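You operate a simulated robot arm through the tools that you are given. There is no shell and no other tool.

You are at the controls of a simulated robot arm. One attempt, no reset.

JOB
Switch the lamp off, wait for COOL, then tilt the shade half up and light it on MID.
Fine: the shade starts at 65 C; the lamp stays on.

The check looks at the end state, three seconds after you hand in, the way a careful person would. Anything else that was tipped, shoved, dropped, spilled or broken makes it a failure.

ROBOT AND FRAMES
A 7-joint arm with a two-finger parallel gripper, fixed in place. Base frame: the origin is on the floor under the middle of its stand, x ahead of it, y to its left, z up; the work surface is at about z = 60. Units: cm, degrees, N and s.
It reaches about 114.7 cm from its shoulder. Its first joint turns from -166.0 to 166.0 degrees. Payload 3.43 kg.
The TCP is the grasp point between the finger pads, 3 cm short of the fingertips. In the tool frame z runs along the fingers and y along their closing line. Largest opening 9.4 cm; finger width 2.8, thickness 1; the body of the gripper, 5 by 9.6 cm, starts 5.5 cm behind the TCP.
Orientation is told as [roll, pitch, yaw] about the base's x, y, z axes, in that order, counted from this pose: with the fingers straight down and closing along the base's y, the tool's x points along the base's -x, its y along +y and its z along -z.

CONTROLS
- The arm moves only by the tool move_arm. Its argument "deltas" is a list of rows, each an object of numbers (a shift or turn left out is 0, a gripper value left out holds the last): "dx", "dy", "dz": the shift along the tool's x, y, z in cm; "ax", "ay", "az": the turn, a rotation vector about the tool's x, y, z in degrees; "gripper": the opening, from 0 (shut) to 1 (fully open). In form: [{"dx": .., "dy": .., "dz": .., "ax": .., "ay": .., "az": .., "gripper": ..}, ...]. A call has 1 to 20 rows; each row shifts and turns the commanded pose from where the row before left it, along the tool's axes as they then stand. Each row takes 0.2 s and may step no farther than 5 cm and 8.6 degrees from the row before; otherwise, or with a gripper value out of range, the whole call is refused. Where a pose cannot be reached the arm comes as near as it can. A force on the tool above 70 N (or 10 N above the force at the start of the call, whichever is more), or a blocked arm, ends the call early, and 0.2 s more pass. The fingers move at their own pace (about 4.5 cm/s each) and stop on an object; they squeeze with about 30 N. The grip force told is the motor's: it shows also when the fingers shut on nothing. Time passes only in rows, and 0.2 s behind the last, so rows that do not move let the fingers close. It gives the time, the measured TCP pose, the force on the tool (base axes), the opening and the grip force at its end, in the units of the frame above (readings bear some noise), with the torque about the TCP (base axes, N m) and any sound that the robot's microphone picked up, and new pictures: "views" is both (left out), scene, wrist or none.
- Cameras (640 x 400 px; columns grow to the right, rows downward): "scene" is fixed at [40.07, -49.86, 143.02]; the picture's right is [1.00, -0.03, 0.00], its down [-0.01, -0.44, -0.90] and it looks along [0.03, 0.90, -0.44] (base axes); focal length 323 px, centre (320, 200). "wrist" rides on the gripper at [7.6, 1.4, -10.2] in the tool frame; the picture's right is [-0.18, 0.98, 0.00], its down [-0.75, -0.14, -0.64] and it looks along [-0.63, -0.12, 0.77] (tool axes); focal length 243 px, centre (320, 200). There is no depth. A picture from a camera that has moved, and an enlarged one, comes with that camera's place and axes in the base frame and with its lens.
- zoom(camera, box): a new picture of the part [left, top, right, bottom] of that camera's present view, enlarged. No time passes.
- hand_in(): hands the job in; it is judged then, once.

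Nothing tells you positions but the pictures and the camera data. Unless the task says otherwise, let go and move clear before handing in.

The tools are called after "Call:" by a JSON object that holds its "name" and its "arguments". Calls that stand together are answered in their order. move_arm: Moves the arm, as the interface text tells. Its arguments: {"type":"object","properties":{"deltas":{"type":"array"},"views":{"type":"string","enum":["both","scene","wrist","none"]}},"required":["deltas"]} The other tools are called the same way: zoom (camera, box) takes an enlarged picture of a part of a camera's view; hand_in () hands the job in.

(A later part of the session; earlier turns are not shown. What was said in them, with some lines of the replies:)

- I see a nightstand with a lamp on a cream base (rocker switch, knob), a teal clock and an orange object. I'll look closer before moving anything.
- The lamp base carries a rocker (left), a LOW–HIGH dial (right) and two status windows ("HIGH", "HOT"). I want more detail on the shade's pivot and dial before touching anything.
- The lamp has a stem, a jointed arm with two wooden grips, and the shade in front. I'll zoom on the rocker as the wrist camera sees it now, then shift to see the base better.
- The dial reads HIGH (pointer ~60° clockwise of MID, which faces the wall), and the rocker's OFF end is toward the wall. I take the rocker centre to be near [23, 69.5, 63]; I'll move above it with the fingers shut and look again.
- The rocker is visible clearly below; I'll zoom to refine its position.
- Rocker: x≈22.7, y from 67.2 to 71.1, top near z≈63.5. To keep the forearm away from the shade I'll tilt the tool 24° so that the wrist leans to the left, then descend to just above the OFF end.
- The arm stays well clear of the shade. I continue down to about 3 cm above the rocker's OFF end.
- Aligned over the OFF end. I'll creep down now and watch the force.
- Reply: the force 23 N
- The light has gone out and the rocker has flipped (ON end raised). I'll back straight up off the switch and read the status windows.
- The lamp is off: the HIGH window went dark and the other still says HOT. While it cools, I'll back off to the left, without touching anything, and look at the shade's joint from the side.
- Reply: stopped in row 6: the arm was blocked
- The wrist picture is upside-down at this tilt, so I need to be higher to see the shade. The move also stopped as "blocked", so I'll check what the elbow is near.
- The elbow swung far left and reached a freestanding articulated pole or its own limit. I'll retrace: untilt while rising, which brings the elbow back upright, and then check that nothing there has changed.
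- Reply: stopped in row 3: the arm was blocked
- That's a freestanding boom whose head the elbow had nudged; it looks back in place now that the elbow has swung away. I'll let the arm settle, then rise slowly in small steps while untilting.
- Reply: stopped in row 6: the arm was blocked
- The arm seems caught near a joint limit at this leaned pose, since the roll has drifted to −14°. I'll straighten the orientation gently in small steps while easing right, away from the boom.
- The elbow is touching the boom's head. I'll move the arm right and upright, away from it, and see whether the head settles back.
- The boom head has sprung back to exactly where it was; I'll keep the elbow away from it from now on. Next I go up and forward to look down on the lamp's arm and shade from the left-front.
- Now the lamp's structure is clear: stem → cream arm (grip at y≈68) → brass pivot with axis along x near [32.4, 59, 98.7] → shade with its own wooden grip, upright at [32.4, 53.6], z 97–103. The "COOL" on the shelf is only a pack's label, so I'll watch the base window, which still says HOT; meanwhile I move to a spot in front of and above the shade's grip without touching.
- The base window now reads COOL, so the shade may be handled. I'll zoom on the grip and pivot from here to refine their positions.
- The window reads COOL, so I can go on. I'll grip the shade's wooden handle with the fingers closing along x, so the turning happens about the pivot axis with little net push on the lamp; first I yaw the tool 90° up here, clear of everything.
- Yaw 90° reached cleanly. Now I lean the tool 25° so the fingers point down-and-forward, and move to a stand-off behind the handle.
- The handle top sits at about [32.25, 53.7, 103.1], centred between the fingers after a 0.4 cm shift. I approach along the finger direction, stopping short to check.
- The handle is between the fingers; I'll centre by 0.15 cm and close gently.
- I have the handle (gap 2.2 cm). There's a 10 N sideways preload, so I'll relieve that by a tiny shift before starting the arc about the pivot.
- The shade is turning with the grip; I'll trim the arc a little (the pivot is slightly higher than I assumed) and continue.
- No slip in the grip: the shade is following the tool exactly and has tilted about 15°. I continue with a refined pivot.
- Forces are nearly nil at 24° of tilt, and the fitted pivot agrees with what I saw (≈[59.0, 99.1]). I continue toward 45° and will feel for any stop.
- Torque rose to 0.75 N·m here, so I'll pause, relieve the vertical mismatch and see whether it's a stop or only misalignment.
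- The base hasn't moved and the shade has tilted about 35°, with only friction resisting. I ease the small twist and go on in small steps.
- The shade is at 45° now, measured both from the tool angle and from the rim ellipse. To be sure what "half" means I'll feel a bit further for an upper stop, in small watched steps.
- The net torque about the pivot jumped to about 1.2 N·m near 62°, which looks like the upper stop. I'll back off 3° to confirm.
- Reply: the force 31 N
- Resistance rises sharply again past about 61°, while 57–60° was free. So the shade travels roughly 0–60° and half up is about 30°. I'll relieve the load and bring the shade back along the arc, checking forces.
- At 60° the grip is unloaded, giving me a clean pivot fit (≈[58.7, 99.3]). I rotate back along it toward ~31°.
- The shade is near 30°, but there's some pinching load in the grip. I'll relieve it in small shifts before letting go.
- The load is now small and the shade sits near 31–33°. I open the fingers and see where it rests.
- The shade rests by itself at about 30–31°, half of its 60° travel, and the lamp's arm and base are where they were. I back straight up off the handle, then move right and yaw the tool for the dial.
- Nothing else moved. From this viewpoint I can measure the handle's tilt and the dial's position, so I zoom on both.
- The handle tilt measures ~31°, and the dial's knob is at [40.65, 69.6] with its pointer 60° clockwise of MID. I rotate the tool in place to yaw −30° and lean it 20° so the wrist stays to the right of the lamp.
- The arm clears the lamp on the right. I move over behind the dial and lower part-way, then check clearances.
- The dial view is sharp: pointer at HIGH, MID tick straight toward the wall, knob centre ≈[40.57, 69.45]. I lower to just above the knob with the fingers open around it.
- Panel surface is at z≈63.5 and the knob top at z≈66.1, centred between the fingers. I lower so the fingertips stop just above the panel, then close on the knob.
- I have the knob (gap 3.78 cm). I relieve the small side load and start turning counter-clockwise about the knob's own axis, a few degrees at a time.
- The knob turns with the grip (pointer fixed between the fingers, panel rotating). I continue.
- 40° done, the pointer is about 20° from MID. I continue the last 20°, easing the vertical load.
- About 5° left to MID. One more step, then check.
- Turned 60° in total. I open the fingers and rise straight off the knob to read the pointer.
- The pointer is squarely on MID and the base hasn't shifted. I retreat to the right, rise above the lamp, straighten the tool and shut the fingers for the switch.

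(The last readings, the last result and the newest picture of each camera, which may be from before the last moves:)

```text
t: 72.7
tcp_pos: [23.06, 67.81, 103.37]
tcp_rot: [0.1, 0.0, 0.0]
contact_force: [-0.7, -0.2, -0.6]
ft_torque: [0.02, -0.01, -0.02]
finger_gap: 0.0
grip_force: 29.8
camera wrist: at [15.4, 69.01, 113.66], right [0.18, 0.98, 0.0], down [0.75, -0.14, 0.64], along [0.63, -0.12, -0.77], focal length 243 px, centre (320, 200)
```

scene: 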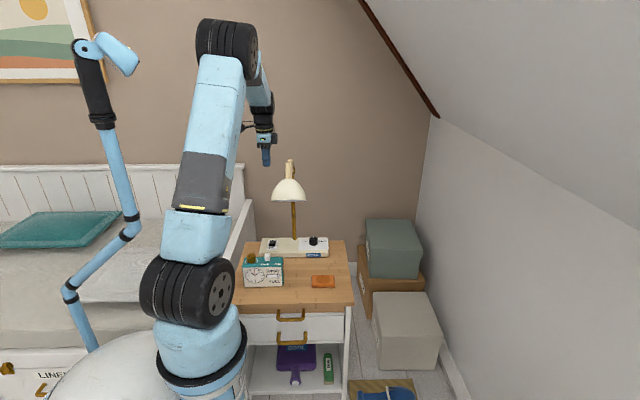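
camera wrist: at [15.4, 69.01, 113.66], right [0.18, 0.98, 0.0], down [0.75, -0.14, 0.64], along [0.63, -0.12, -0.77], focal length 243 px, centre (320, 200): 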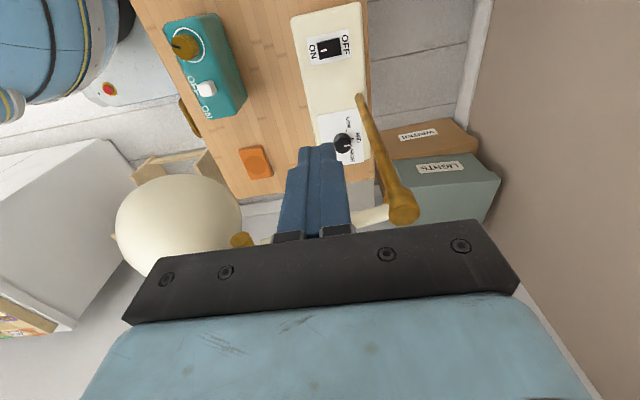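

Call:
{"name": "move_arm", "arguments": {"deltas": [{"dz": 3.6}, {"dz": 3.6}, {"dz": 3.6}, {"ay": -8}, {"ay": -8}, {"ay": -8}, {"dx": 1.607, "dz": 3.39}, {"dx": 1.607, "dz": 3.39}, {"dx": 1.607, "dz": 3.39}, {"dx": 1.607, "dz": 3.39}, {}]}}

Call:
{"name": "zoom", "arguments": {"camera": "wrist", "box": [220, 0, 400, 160]}}

```text
t: 75.1
tcp_pos: [22.42, 67.8, 77.47]
tcp_rot: [0.0, -23.9, 0.0]
contact_force: [-0.4, 0.9, -0.3]
ft_torque: [0.02, -0.02, 0.01]
finger_gap: 0.02
grip_force: 29.9
camera wrist: at [11.37, 68.99, 83.87], right [0.17, 0.98, 0.08], down [0.43, -0.14, 0.89], along [0.89, -0.12, -0.44], focal length 243 px, centre (320, 200)
```

scene: 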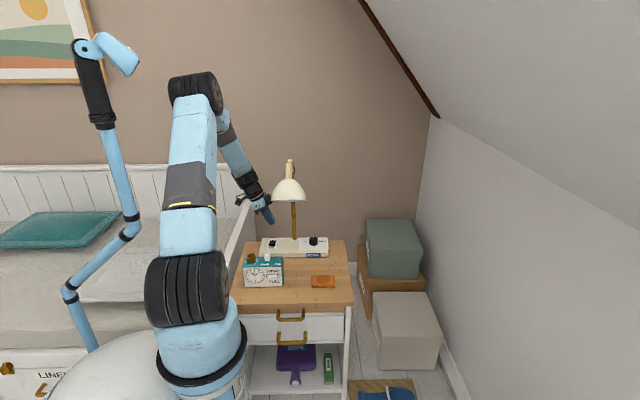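
wrist: 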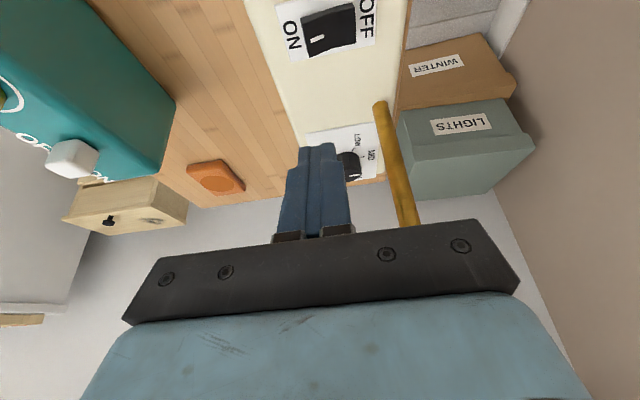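

```text
2.50 times, centred on (310, 80) of wrist
camera zoom: at [11.37, 68.99, 83.87], right [0.17, 0.98, 0.08], down [0.43, -0.14, 0.89], along [0.89, -0.12, -0.44], focal length 606 px, centre (345, 500)
```

zoom: 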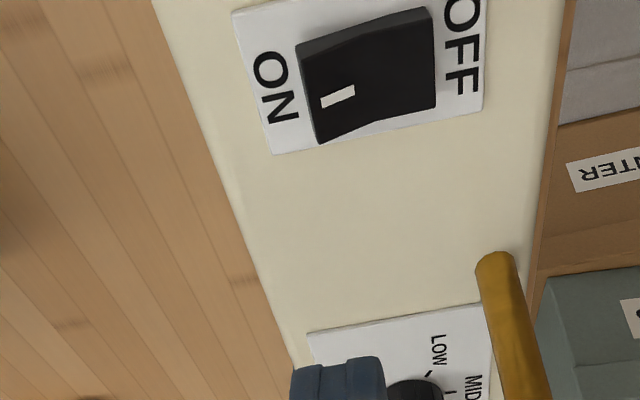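

Clear view of the rocker with its ON end raised at y≈67.4; my fingertips are lined up at y≈67.8. I lower to just above it.

Call:
{"name": "move_arm", "arguments": {"deltas": [{"dx": 1.17, "dz": 2.65}, {"dx": 1.17, "dz": 2.65}, {"dx": 1.13, "dz": 2.55}, {}], "views": "wrist"}}

Call:
{"name": "zoom", "arguments": {"camera": "wrist", "box": [230, 60, 390, 180]}}

```text
t: 76.1
tcp_pos: [22.58, 67.66, 68.82]
tcp_rot: [0.0, -24.0, 0.1]
contact_force: [-0.2, -0.6, 1.4]
ft_torque: [0.02, -0.06, -0.01]
finger_gap: 0.0
grip_force: 29.8
camera wrist: at [11.4, 68.88, 75.29], right [0.17, 0.98, 0.08], down [0.43, -0.14, 0.89], along [0.89, -0.12, -0.44], focal length 243 px, centre (320, 200)
```

wrist: 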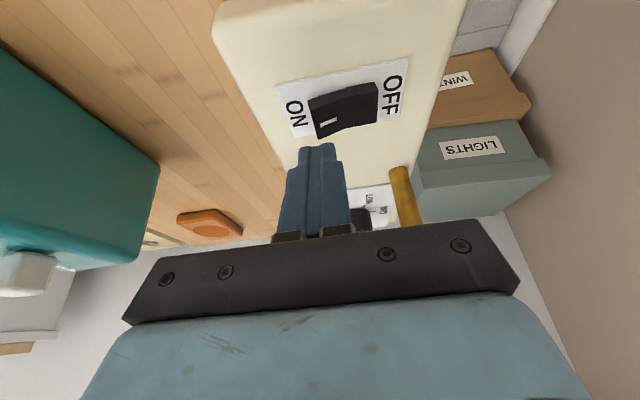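

```text
3.33 times, centred on (310, 120) of wrist
camera zoom: at [11.4, 68.88, 75.29], right [0.17, 0.98, 0.08], down [0.43, -0.14, 0.89], along [0.89, -0.12, -0.44], focal length 809 px, centre (353, 467)
```

zoom: 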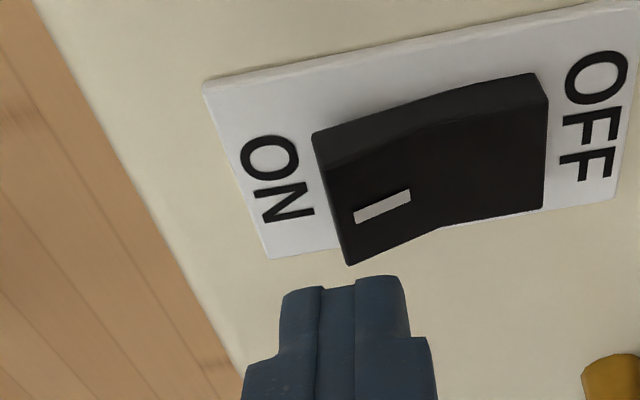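

Call:
{"name": "move_arm", "arguments": {"deltas": [{"dx": 0.48, "dy": 0.1, "dz": 0.34}, {"dx": 0.1, "dz": 0.23}], "views": "none"}}

Call:
{"name": "move_arm", "arguments": {"deltas": [{"dx": 0.1, "dz": 0.23}], "views": "wrist"}}

```text
t: 76.7
tcp_pos: [22.23, 67.73, 68.22]
tcp_rot: [0.0, -24.0, 0.0]
contact_force: [0.4, 0.4, 0.8]
ft_torque: [0.0, 0.01, 0.0]
finger_gap: 0.0
grip_force: 30.0
```

```text
t: 77.1
tcp_pos: [22.26, 67.79, 67.86]
tcp_rot: [0.0, -24.0, 0.0]
contact_force: [0.5, 0.6, 0.6]
ft_torque: [0.03, 0.01, -0.01]
finger_gap: 0.0
grip_force: 30.1
camera wrist: at [11.1, 69.13, 74.28], right [0.17, 0.98, 0.08], down [0.43, -0.14, 0.89], along [0.89, -0.12, -0.44], focal length 243 px, centre (320, 200)
```

wrist: 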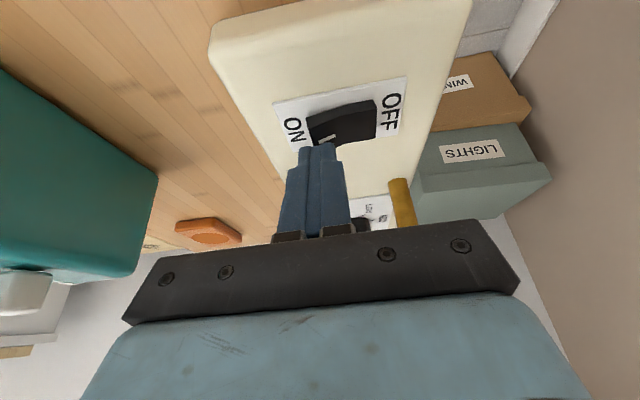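

Fingertips are just over the ON end with no load yet. I press down in quarter-centimetre steps.

Call:
{"name": "move_arm", "arguments": {"deltas": [{"dx": 0.1, "dz": 0.23}, {"dx": 0.08, "dz": 0.18}], "views": "both"}}

```text
t: 77.7
tcp_pos: [22.33, 67.99, 67.54]
tcp_rot: [0.0, -24.0, -0.1]
contact_force: [0.5, 0.9, 0.2]
ft_torque: [0.01, 0.03, 0.01]
finger_gap: 0.02
grip_force: 30.2
camera wrist: at [11.19, 69.14, 73.86], right [0.17, 0.98, 0.08], down [0.43, -0.14, 0.89], along [0.89, -0.12, -0.44], focal length 243 px, centre (320, 200)
```

scene: 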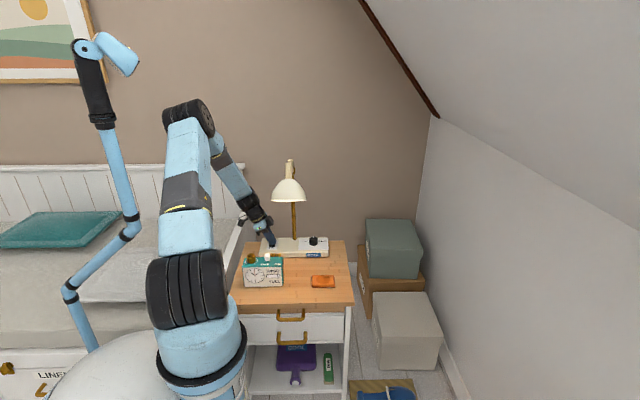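
wrist: 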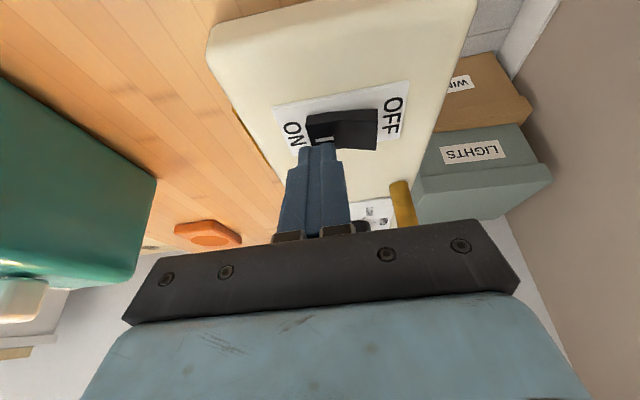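

The rocker seems to have flipped and the table is lit again. I back straight up and check the windows.

Call:
{"name": "move_arm", "arguments": {"deltas": [{"dx": -0.4, "dz": -0.9}, {"dx": -1.6, "dz": -3.6}, {"dx": -1.6, "dz": -3.6}, {"dx": -1.6, "dz": -3.6}, {}]}}

Call:
{"name": "zoom", "arguments": {"camera": "scene", "box": [250, 225, 340, 270]}}

Call:
{"name": "zoom", "arguments": {"camera": "wrist", "box": [220, 0, 400, 160]}}

Call:
{"name": "zoom", "arguments": {"camera": "scene", "box": [262, 150, 322, 220]}}

```text
t: 78.9
tcp_pos: [22.32, 67.77, 80.28]
tcp_rot: [-0.1, -24.1, 0.1]
contact_force: [0.5, -0.4, 1.0]
ft_torque: [0.04, 0.01, 0.01]
finger_gap: 0.0
grip_force: 30.3
camera wrist: at [11.12, 69.06, 86.73], right [0.17, 0.98, 0.08], down [0.43, -0.14, 0.89], along [0.89, -0.12, -0.44], focal length 243 px, centre (320, 200)
```

scene: 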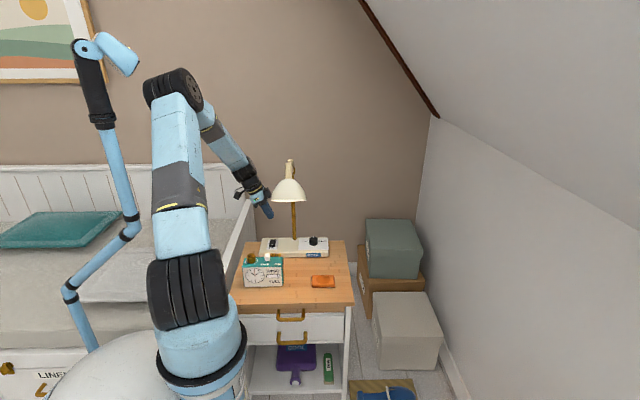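
wrist: 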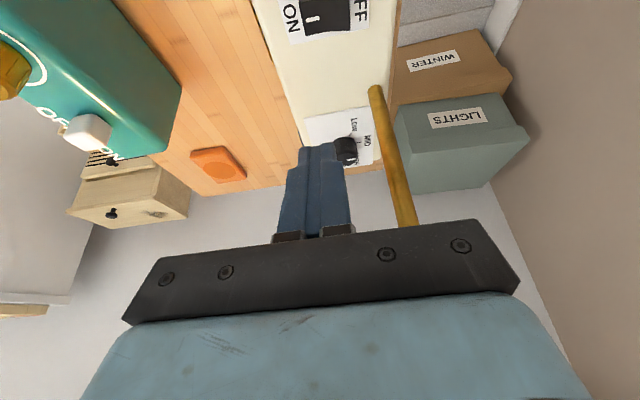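

```text
7.11 times, centred on (295, 248) of scene
camera zoom: at [40.07, -49.86, 143.02], right [1.0, -0.03, 0.0], down [-0.01, -0.44, -0.9], along [0.03, 0.9, -0.44], focal length 2294 px, centre (498, -138)
```

zoom: 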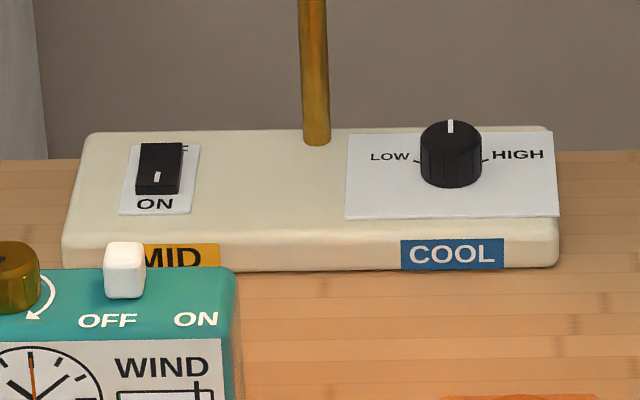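

```text
2.50 times, centred on (310, 80) of wrist
camera zoom: at [11.12, 69.06, 86.73], right [0.17, 0.98, 0.08], down [0.43, -0.14, 0.89], along [0.89, -0.12, -0.44], focal length 606 px, centre (345, 500)
```

zoom: 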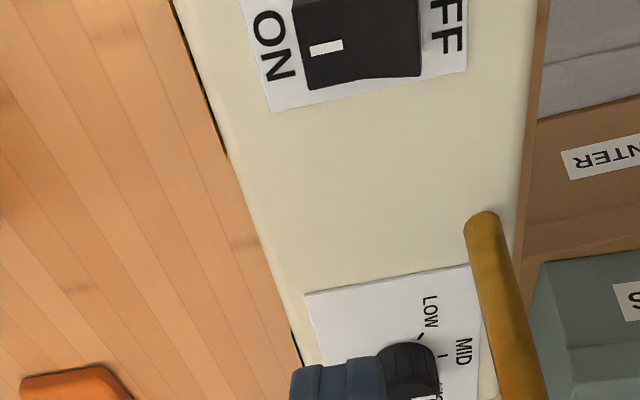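

```text
5.71 times, centred on (292, 185) of scene
camera zoom: at [40.07, -49.86, 143.02], right [1.0, -0.03, 0.0], down [-0.01, -0.44, -0.9], along [0.03, 0.9, -0.44], focal length 1843 px, centre (480, 286)
```

zoom: 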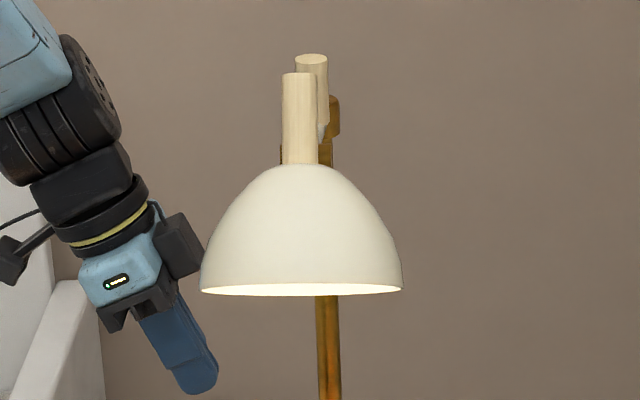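

The lamp is lit, the window reads MID, the dial is on MID, and the shade stays half up. I straighten the tool and move clear, keeping the elbow away from the boom.

Call:
{"name": "move_arm", "arguments": {"deltas": [{"dx": -1.0, "dz": -2.2, "ay": 4}, {"dx": -0.8, "dz": -2.3, "ay": 4}, {"dx": -0.6, "dz": -2.3, "ay": 4}, {"dx": -0.5, "dz": -2.4, "ay": 4}, {"dx": -0.3, "dz": -2.4, "ay": 4}, {"dx": 0, "dz": -2.5, "ay": 4}, {"dz": -3}, {"dz": -4}, {"dz": -4}, {"dz": -4}, {"dz": -4}, {"dz": -4}, {}]}}

```text
t: 81.7
tcp_pos: [21.83, 68.02, 117.86]
tcp_rot: [0.1, 0.0, 0.0]
contact_force: [-0.5, 0.2, 0.6]
ft_torque: [0.0, -0.02, 0.01]
finger_gap: 0.02
grip_force: 30.4
camera wrist: at [14.29, 69.25, 128.16], right [0.18, 0.98, 0.0], down [0.75, -0.14, 0.64], along [0.63, -0.12, -0.77], focal length 243 px, centre (320, 200)
```

scene: 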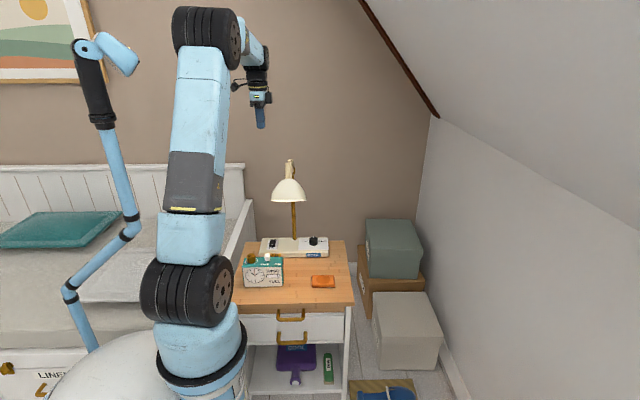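
wrist: 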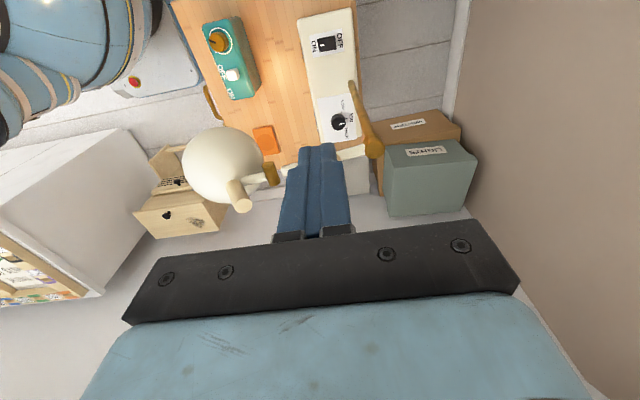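

Call:
{"name": "move_arm", "arguments": {"deltas": [{"dx": 2, "dy": -4}, {"dx": 2, "dy": -4}, {"dx": 2, "dy": -4}, {"dx": 2, "dy": -4, "dz": -1}, {"dy": -4, "dz": -1}, {"dy": -4, "dz": -1}, {}]}}

Call:
{"name": "zoom", "arguments": {"camera": "wrist", "box": [370, 70, 600, 225]}}

Call:
{"name": "zoom", "arguments": {"camera": "scene", "box": [230, 140, 360, 310]}}

```text
t: 83.3
tcp_pos: [13.99, 43.74, 120.87]
tcp_rot: [0.0, -0.1, 0.0]
contact_force: [-0.3, -0.6, 0.2]
ft_torque: [0.01, 0.0, 0.02]
finger_gap: 0.01
grip_force: 29.5
camera wrist: at [6.37, 45.07, 131.2], right [0.18, 0.98, 0.0], down [0.75, -0.14, 0.64], along [0.63, -0.12, -0.77], focal length 243 px, centre (320, 200)
```

scene: 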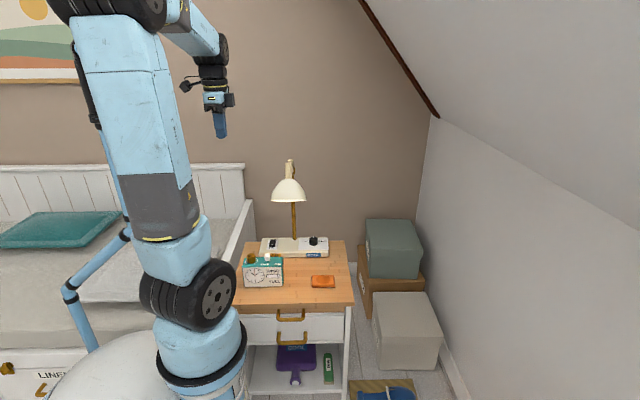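
wrist: 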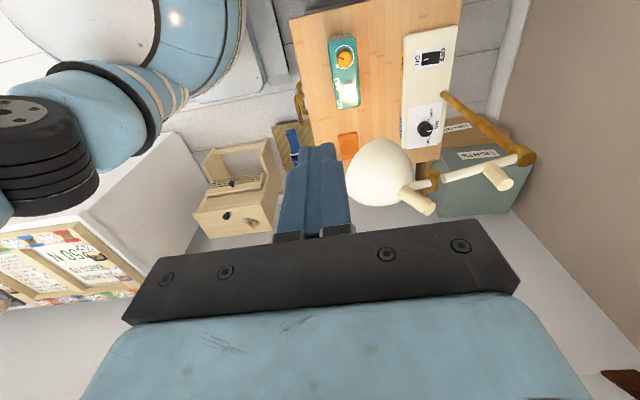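

```text
2.58 times, centred on (485, 148) of wrist
camera zoom: at [6.37, 45.07, 131.2], right [0.18, 0.98, 0.0], down [0.75, -0.14, 0.64], along [0.63, -0.12, -0.77], focal length 626 px, centre (-106, 336)
```

zoom: 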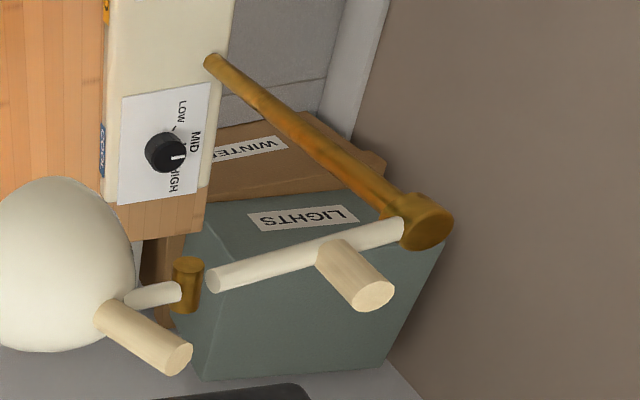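

```text
2.35 times, centred on (295, 225) of scene
camera zoom: at [40.07, -49.86, 143.02], right [1.0, -0.03, 0.0], down [-0.01, -0.44, -0.9], along [0.03, 0.9, -0.44], focal length 759 px, centre (379, 141)
```

zoom: 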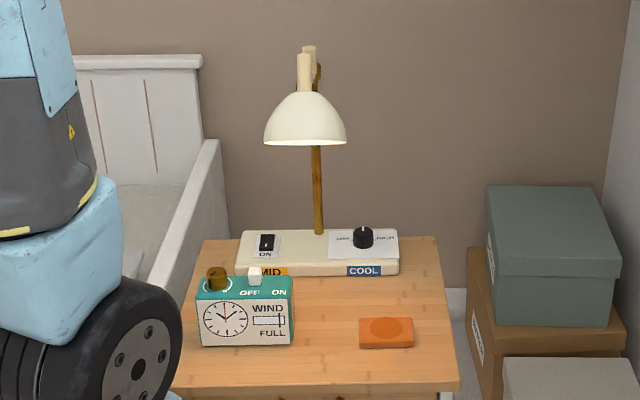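

From this side view the shade's grip leans ~31°, half of its ~60° travel. The lamp is lit, its window says MID, the dial is on MID, and the clock and everything else are untouched with the arm clear, so I hand in.

Call:
{"name": "hand_in", "arguments": {}}

```text
The job is handed in.
```

The lamp is lit on MID with the shade tilted half up, and I've handed the job in; I haven't been told the check's result.

- **Cooling:** I switched the lamp off first. I didn't touch the shade until the lamp's own window changed from HOT to COOL.
- **Shade:** I moved it by its wooden handle, and it now sits at about 31°. There are no tilt markings, so I felt for the end of its travel. It stopped at about 60°, and I took half of that as "half up".
- **Light:** The dial points at MID, the switch is ON and the window reads MID.
- **Other objects:** My elbow nudged the blue articulated boom on the left while I was looking for a side view. It sprang back to where it was. The lamp base, clock and everything else look unmoved, and the arm is clear of the lamp.
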